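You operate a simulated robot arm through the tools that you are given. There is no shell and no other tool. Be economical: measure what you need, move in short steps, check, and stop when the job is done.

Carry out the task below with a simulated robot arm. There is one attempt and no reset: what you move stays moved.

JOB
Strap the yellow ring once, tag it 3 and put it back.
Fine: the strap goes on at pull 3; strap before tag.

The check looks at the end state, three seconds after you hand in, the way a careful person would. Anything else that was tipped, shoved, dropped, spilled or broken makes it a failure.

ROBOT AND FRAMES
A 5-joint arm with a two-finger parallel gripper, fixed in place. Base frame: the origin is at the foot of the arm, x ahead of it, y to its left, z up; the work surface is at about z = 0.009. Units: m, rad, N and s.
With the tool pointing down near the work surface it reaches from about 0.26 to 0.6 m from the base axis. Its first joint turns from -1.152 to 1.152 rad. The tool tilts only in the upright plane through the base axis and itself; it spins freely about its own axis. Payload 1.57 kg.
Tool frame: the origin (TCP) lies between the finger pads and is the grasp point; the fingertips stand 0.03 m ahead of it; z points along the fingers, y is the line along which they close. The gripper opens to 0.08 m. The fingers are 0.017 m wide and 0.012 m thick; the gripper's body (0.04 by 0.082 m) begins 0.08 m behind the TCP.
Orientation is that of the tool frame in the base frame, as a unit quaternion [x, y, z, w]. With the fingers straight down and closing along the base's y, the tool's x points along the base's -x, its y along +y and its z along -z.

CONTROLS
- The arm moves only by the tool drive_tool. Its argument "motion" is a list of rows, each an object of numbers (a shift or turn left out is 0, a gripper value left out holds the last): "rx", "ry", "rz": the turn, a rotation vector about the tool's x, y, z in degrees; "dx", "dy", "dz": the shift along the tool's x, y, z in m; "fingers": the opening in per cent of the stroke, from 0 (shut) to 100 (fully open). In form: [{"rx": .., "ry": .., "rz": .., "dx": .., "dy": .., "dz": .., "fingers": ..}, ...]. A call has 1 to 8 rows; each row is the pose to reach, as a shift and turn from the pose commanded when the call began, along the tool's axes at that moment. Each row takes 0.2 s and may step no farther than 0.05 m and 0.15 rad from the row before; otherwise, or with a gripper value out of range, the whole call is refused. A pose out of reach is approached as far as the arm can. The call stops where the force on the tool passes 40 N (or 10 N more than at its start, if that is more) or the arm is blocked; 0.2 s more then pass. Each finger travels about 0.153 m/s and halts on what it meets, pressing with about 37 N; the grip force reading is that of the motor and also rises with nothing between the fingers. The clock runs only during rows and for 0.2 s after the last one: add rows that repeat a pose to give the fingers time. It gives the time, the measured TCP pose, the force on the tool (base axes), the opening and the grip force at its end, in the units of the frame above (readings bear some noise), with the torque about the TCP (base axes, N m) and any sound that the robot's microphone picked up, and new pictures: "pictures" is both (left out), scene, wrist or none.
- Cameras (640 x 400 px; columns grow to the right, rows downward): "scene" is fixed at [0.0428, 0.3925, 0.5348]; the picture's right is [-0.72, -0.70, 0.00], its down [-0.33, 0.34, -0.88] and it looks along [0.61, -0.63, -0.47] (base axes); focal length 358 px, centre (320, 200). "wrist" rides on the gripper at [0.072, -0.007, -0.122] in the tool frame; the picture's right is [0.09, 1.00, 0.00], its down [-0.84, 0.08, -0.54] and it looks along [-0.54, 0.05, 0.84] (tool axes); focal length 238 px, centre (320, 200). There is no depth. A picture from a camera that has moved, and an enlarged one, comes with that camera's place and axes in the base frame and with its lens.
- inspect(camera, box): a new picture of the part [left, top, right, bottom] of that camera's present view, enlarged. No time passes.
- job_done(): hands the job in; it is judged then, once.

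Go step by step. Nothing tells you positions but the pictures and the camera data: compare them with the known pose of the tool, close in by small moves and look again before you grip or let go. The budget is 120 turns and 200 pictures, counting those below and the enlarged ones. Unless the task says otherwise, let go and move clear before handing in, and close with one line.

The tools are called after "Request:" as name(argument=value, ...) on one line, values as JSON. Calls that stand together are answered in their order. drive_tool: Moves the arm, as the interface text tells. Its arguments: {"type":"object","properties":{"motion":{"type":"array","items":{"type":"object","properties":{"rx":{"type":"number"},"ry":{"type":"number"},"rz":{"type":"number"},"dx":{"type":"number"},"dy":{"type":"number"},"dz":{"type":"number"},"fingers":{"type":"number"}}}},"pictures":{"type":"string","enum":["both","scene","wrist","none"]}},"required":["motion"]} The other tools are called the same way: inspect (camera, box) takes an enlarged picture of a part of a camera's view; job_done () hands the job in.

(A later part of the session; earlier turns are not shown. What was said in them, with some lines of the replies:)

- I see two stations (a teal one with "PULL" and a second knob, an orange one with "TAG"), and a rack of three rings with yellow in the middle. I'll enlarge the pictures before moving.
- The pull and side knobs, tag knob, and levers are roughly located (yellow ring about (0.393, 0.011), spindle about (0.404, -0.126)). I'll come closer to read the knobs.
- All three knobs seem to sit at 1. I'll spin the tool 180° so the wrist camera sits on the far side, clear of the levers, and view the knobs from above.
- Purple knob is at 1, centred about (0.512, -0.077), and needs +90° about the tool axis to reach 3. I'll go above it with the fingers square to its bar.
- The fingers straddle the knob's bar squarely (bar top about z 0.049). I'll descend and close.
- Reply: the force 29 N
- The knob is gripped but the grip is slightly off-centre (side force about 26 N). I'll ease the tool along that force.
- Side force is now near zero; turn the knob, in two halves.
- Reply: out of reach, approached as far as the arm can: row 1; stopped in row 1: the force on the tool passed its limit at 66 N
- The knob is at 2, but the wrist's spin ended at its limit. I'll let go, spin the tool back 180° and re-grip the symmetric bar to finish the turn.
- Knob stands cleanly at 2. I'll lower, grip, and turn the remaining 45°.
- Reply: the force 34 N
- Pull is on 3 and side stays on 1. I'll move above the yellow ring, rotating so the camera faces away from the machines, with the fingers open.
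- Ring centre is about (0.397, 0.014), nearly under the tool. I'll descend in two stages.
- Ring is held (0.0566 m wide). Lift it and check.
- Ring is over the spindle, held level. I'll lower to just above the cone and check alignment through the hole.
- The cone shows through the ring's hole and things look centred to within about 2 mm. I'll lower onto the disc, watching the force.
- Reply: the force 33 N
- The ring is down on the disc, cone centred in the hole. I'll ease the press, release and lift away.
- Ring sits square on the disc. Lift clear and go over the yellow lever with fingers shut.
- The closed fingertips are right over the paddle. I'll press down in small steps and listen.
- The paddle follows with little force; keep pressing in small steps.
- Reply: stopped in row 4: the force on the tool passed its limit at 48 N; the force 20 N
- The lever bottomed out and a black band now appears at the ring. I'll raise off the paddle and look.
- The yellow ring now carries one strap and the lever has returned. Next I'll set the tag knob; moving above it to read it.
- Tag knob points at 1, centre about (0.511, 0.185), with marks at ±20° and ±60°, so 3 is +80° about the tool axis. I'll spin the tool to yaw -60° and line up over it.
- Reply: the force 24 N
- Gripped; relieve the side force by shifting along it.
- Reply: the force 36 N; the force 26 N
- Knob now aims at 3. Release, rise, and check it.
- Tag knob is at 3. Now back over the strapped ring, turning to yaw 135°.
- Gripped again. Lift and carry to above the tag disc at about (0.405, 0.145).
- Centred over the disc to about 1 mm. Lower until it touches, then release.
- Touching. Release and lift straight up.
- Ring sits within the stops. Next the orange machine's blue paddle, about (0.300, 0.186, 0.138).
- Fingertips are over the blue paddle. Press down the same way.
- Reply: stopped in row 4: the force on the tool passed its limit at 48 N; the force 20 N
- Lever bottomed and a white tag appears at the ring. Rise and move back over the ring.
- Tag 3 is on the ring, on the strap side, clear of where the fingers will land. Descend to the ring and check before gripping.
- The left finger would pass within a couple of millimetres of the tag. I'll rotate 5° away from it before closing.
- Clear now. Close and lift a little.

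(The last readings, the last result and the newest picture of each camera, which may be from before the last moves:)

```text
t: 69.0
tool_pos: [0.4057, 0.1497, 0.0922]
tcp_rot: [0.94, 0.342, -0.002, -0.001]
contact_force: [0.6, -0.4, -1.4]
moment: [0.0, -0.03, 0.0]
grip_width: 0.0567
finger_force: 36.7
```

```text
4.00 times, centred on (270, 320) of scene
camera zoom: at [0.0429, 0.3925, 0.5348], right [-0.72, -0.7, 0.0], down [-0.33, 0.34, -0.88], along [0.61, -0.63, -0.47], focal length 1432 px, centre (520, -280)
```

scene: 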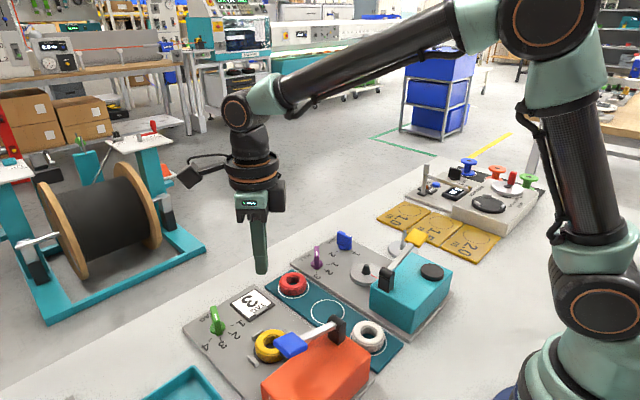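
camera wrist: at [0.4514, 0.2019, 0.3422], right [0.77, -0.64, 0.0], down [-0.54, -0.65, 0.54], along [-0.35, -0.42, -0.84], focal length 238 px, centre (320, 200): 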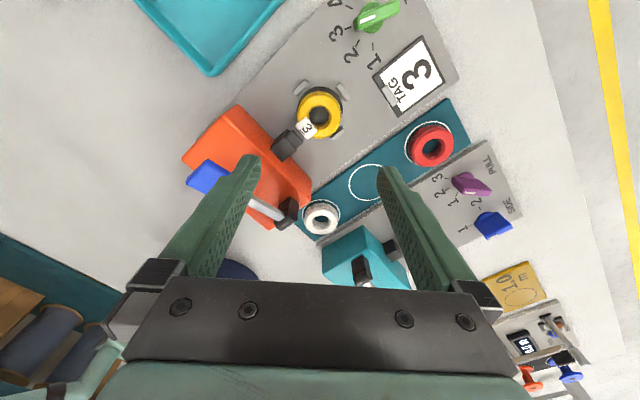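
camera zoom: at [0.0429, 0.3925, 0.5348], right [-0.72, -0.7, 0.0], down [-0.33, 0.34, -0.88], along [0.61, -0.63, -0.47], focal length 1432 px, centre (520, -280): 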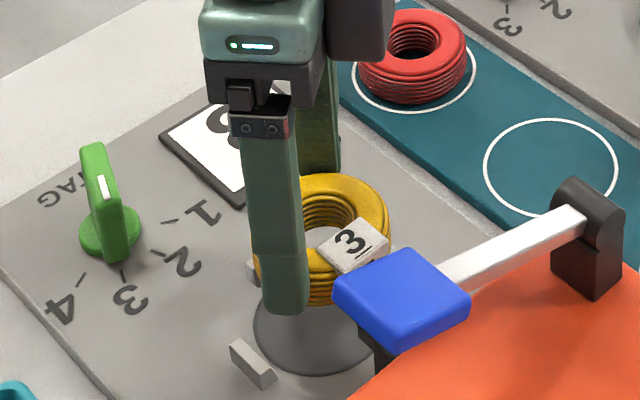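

Ring with strap and tag 3 is in hand. Lift and carry to above its empty circle in the rack.

Request:
drive_tool(motion=[{"dz": -0.03}, {"dz": -0.05}, {"dz": -0.05, "dx": -0.024, "dy": 0.0245}, {"dz": -0.05, "dx": -0.048, "dy": 0.049}, {"dz": -0.05, "dx": -0.071, "dy": 0.0735}, {"dz": -0.05, "dx": -0.0945, "dy": 0.0978}, {"dz": -0.02, "dx": -0.0945, "dy": 0.0978}], pictures="wrist")

Request:
inspect(camera="wrist", box=[220, 70, 420, 220])

Request:
inspect(camera="scene", box=[260, 240, 400, 340])

```text
t: 70.6
tool_pos: [0.3955, 0.0126, 0.1091]
tcp_rot: [0.94, 0.341, -0.001, 0.0]
contact_force: [0.4, -0.5, -1.3]
moment: [0.03, 0.02, 0.01]
grip_width: 0.0564
finger_force: 37.3
camera wrist: at [0.4456, 0.0649, 0.2327], right [0.71, -0.7, 0.0], down [-0.59, -0.6, 0.54], along [-0.38, -0.39, -0.84], focal length 238 px, centre (320, 200)
```

wrist: 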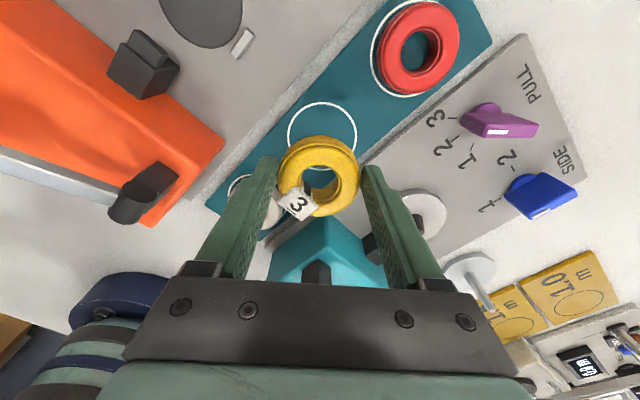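

```text
2.67 times, centred on (320, 145) of wrist
camera zoom: at [0.4456, 0.0649, 0.2327], right [0.71, -0.7, 0.0], down [-0.59, -0.6, 0.54], along [-0.38, -0.39, -0.84], focal length 636 px, centre (320, 347)
```

zoom: 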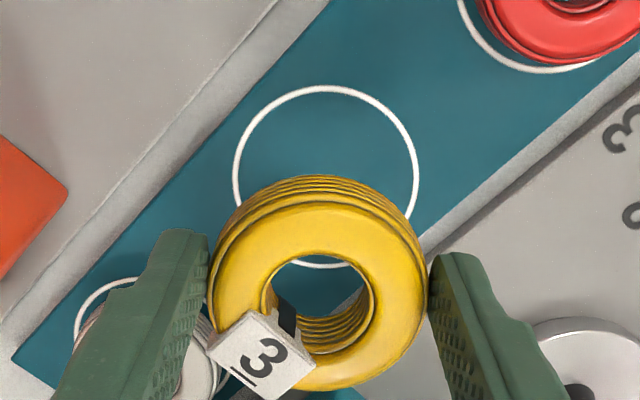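

```text
4.00 times, centred on (330, 290) of scene
camera zoom: at [0.0428, 0.3925, 0.5348], right [-0.72, -0.7, 0.0], down [-0.33, 0.34, -0.88], along [0.61, -0.63, -0.47], focal length 1432 px, centre (280, -160)
```

zoom: 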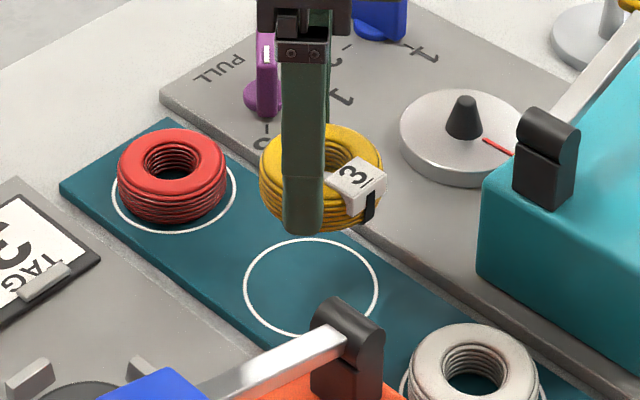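

Request:
drive_tool(motion=[{"dz": 0.02, "dx": 0.0022, "dy": 0.0015}, {"dz": 0.04, "dx": 0.0022, "dy": 0.0015}, {"dz": 0.05, "dx": 0.0022, "dy": 0.0015}], pictures="none")

Request:
inspect(camera="wrist", box=[220, 70, 420, 220])

Request:
inspect(camera="scene", box=[260, 240, 400, 340])

```text
t: 71.4
tool_pos: [0.3988, 0.0142, 0.0611]
tcp_rot: [0.94, 0.341, -0.001, 0.001]
contact_force: [-0.5, -0.5, -1.0]
moment: [0.02, -0.01, 0.03]
grip_width: 0.0568
finger_force: 37.7
```

```text
2.67 times, centred on (320, 145) of wrist
camera zoom: at [0.4495, 0.066, 0.1836], right [0.71, -0.7, 0.0], down [-0.59, -0.6, 0.54], along [-0.38, -0.39, -0.84], focal length 636 px, centre (320, 347)
```

zoom: 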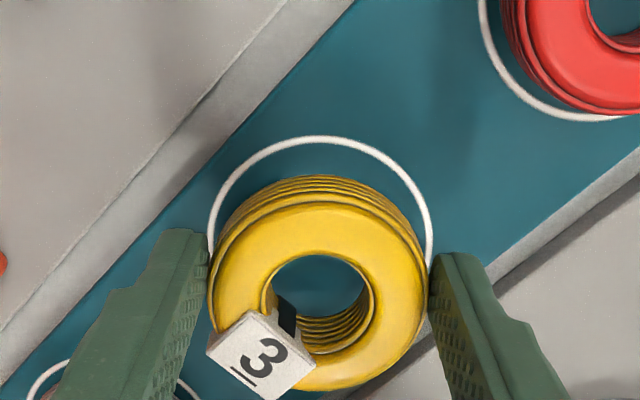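

```text
4.00 times, centred on (330, 290) of scene
camera zoom: at [0.0429, 0.3925, 0.5348], right [-0.72, -0.7, 0.0], down [-0.33, 0.34, -0.88], along [0.61, -0.63, -0.47], focal length 1432 px, centre (280, -160)
```

zoom: 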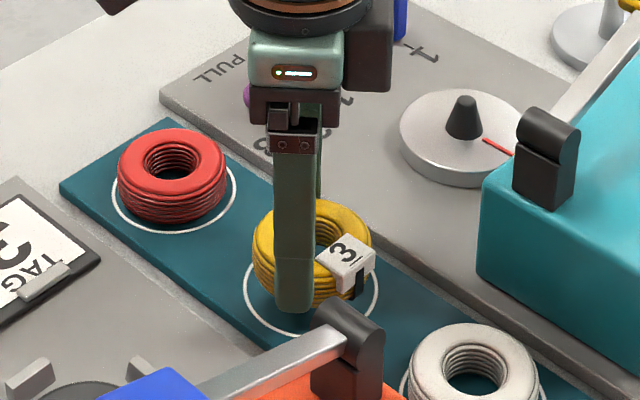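

Aligned with the circle. Lower until contact.

Request:
drive_tool(motion=[{"dz": 0.005}, {"dz": 0.008}, {"dz": 0.01}], pictures="none")

```text
t: 72.2
tool_pos: [0.3991, 0.0139, 0.0503]
tcp_rot: [0.94, 0.342, -0.001, 0.0]
contact_force: [-0.2, 0.1, -0.4]
moment: [-0.01, 0.01, 0.0]
grip_width: 0.0566
finger_force: 36.6
```

Request:
drive_tool(motion=[{"dz": 0.001}, {"dz": 0.002}], pictures="none")

Request:
inspect(camera="wrist", box=[220, 70, 420, 220])

Request:
inspect(camera="scene", box=[260, 240, 400, 340])

```text
t: 72.8
tool_pos: [0.3992, 0.0145, 0.0501]
tcp_rot: [0.94, 0.342, -0.002, 0.0]
contact_force: [-0.6, 0.3, -0.9]
moment: [0.02, -0.01, -0.03]
grip_width: 0.0567
finger_force: 37.0
```

```text
2.67 times, centred on (320, 145) of wrist
camera zoom: at [0.4489, 0.0655, 0.1719], right [0.71, -0.7, 0.0], down [-0.59, -0.6, 0.54], along [-0.38, -0.39, -0.84], focal length 636 px, centre (320, 347)
```

zoom: 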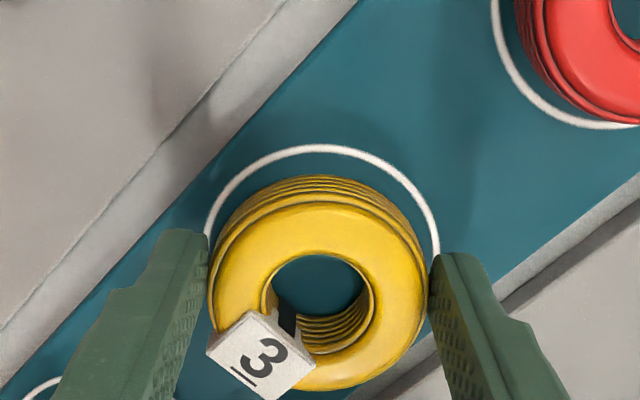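

```text
4.00 times, centred on (330, 290) of scene
camera zoom: at [0.0429, 0.3925, 0.5348], right [-0.72, -0.7, 0.0], down [-0.33, 0.34, -0.88], along [0.61, -0.63, -0.47], focal length 1432 px, centre (280, -160)
```

zoom: 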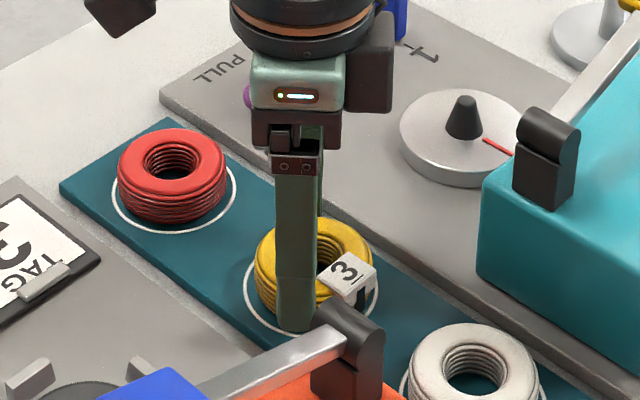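

Request:
drive_tool(motion=[{"dz": 0.001}, {"dz": 0.002}, {"dz": 0.003}], pictures="none")

Request:
inspect(camera="wrist", box=[220, 70, 420, 220])

```text
t: 73.6
tool_pos: [0.3992, 0.0141, 0.0463]
tcp_rot: [0.94, 0.341, -0.001, 0.001]
contact_force: [-10.3, 3.5, 30.0]
moment: [0.02, 0.49, -0.08]
grip_width: 0.0569
finger_force: 37.9
```

```text
2.67 times, centred on (320, 145) of wrist
camera zoom: at [0.4493, 0.0657, 0.1694], right [0.71, -0.7, 0.0], down [-0.59, -0.6, 0.54], along [-0.38, -0.39, -0.84], focal length 636 px, centre (320, 347)
```

zoom: 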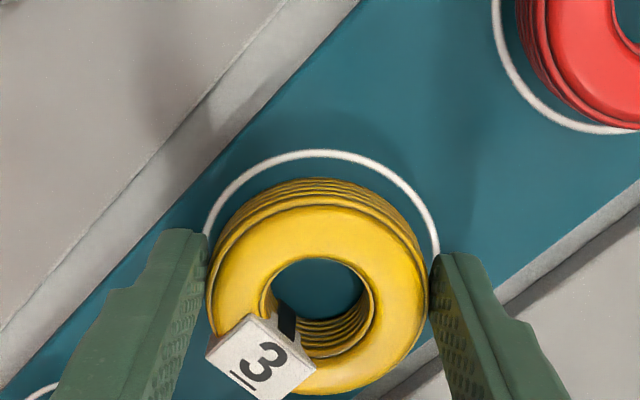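

Down, but the ring is about 3 mm short of centre in the circle. I'll ease up, shift 3 mm, set down, and release.

Request:
drive_tool(motion=[{"dz": -0.004}, {"dz": -0.004, "dx": 0.003}, {"dz": -0.001, "dx": 0.003}, {"dz": 0, "dx": 0.003}], pictures="none")

Request:
inspect(camera="wrist", box=[220, 70, 420, 220])

```text
t: 74.6
tool_pos: [0.401, 0.0158, 0.0459]
tcp_rot: [0.94, 0.342, 0.0, 0.0]
contact_force: [-1.3, -1.7, 8.8]
moment: [-0.11, 0.22, -0.03]
grip_width: 0.0565
finger_force: 36.9
```

```text
2.67 times, centred on (320, 145) of wrist
camera zoom: at [0.4515, 0.0672, 0.1694], right [0.71, -0.7, 0.0], down [-0.59, -0.6, 0.54], along [-0.38, -0.39, -0.84], focal length 636 px, centre (320, 347)
```

zoom: 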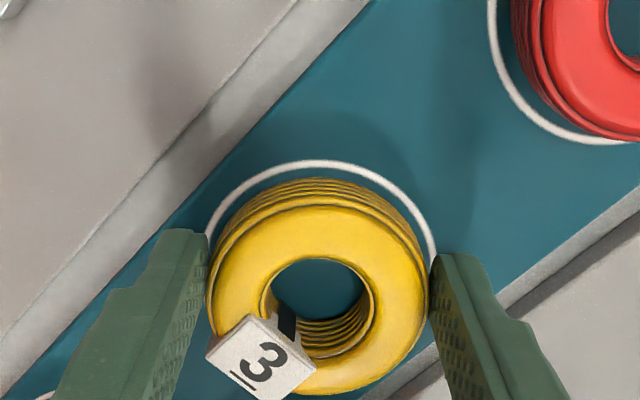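

Well centred. Release and lift straight up.

Request:
drive_tool(motion=[{"fingers": 75}, {"fingers": 95}, {"fingers": 95}, {"dz": -0.045}, {"dz": -0.09}, {"dz": -0.135}, {"dz": -0.17}], pictures="both")

Request:
inspect(camera="wrist", box=[240, 60, 400, 180])

Request:
inspect(camera="scene", box=[180, 210, 460, 400])

```text
t: 76.2
tool_pos: [0.3979, 0.015, 0.2151]
tcp_rot: [0.94, 0.342, -0.001, -0.001]
contact_force: [0.6, 0.0, 1.2]
moment: [0.0, -0.01, -0.03]
grip_width: 0.0759
finger_force: 0.1
camera wrist: at [0.4485, 0.0672, 0.3386], right [0.71, -0.7, 0.0], down [-0.59, -0.6, 0.54], along [-0.38, -0.39, -0.84], focal length 238 px, centre (320, 200)
```

scene: 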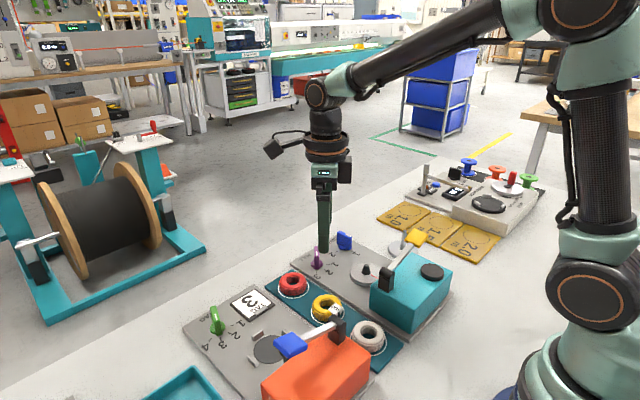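
wrist: 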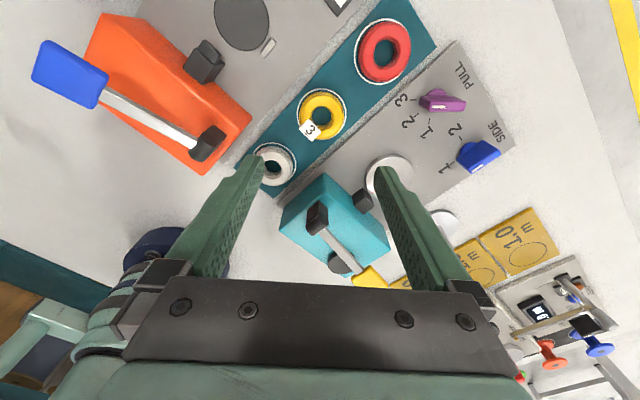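

```text
3.33 times, centred on (320, 120) of wrist
camera zoom: at [0.4485, 0.0672, 0.3386], right [0.71, -0.7, 0.0], down [-0.59, -0.6, 0.54], along [-0.38, -0.39, -0.84], focal length 794 px, centre (320, 467)
```

zoom: 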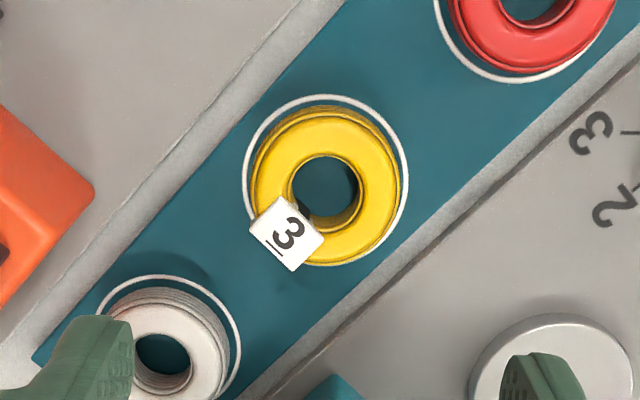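

```text
2.11 times, centred on (320, 305) of scene
camera zoom: at [0.0428, 0.3925, 0.5348], right [-0.72, -0.7, 0.0], down [-0.33, 0.34, -0.88], along [0.61, -0.63, -0.47], focal length 754 px, centre (320, -21)
```

zoom: 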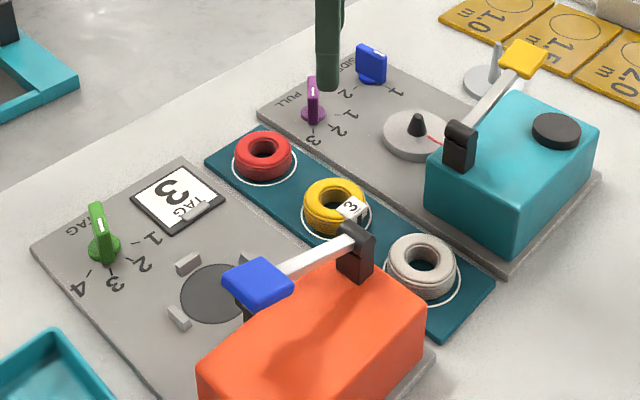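

The yellow ring is back in its circle with one strap and tag 3. Nothing else was moved except the pull and tag knobs, and the arm is clear, so I'm handing in.

Request:
job_done()

```text
The job is handed in.
```

The yellow ring was strapped once at pull 3, then tagged 3 and put back in its circle on the rack. The job is handed in; the pull and tag knobs are still set to 3.
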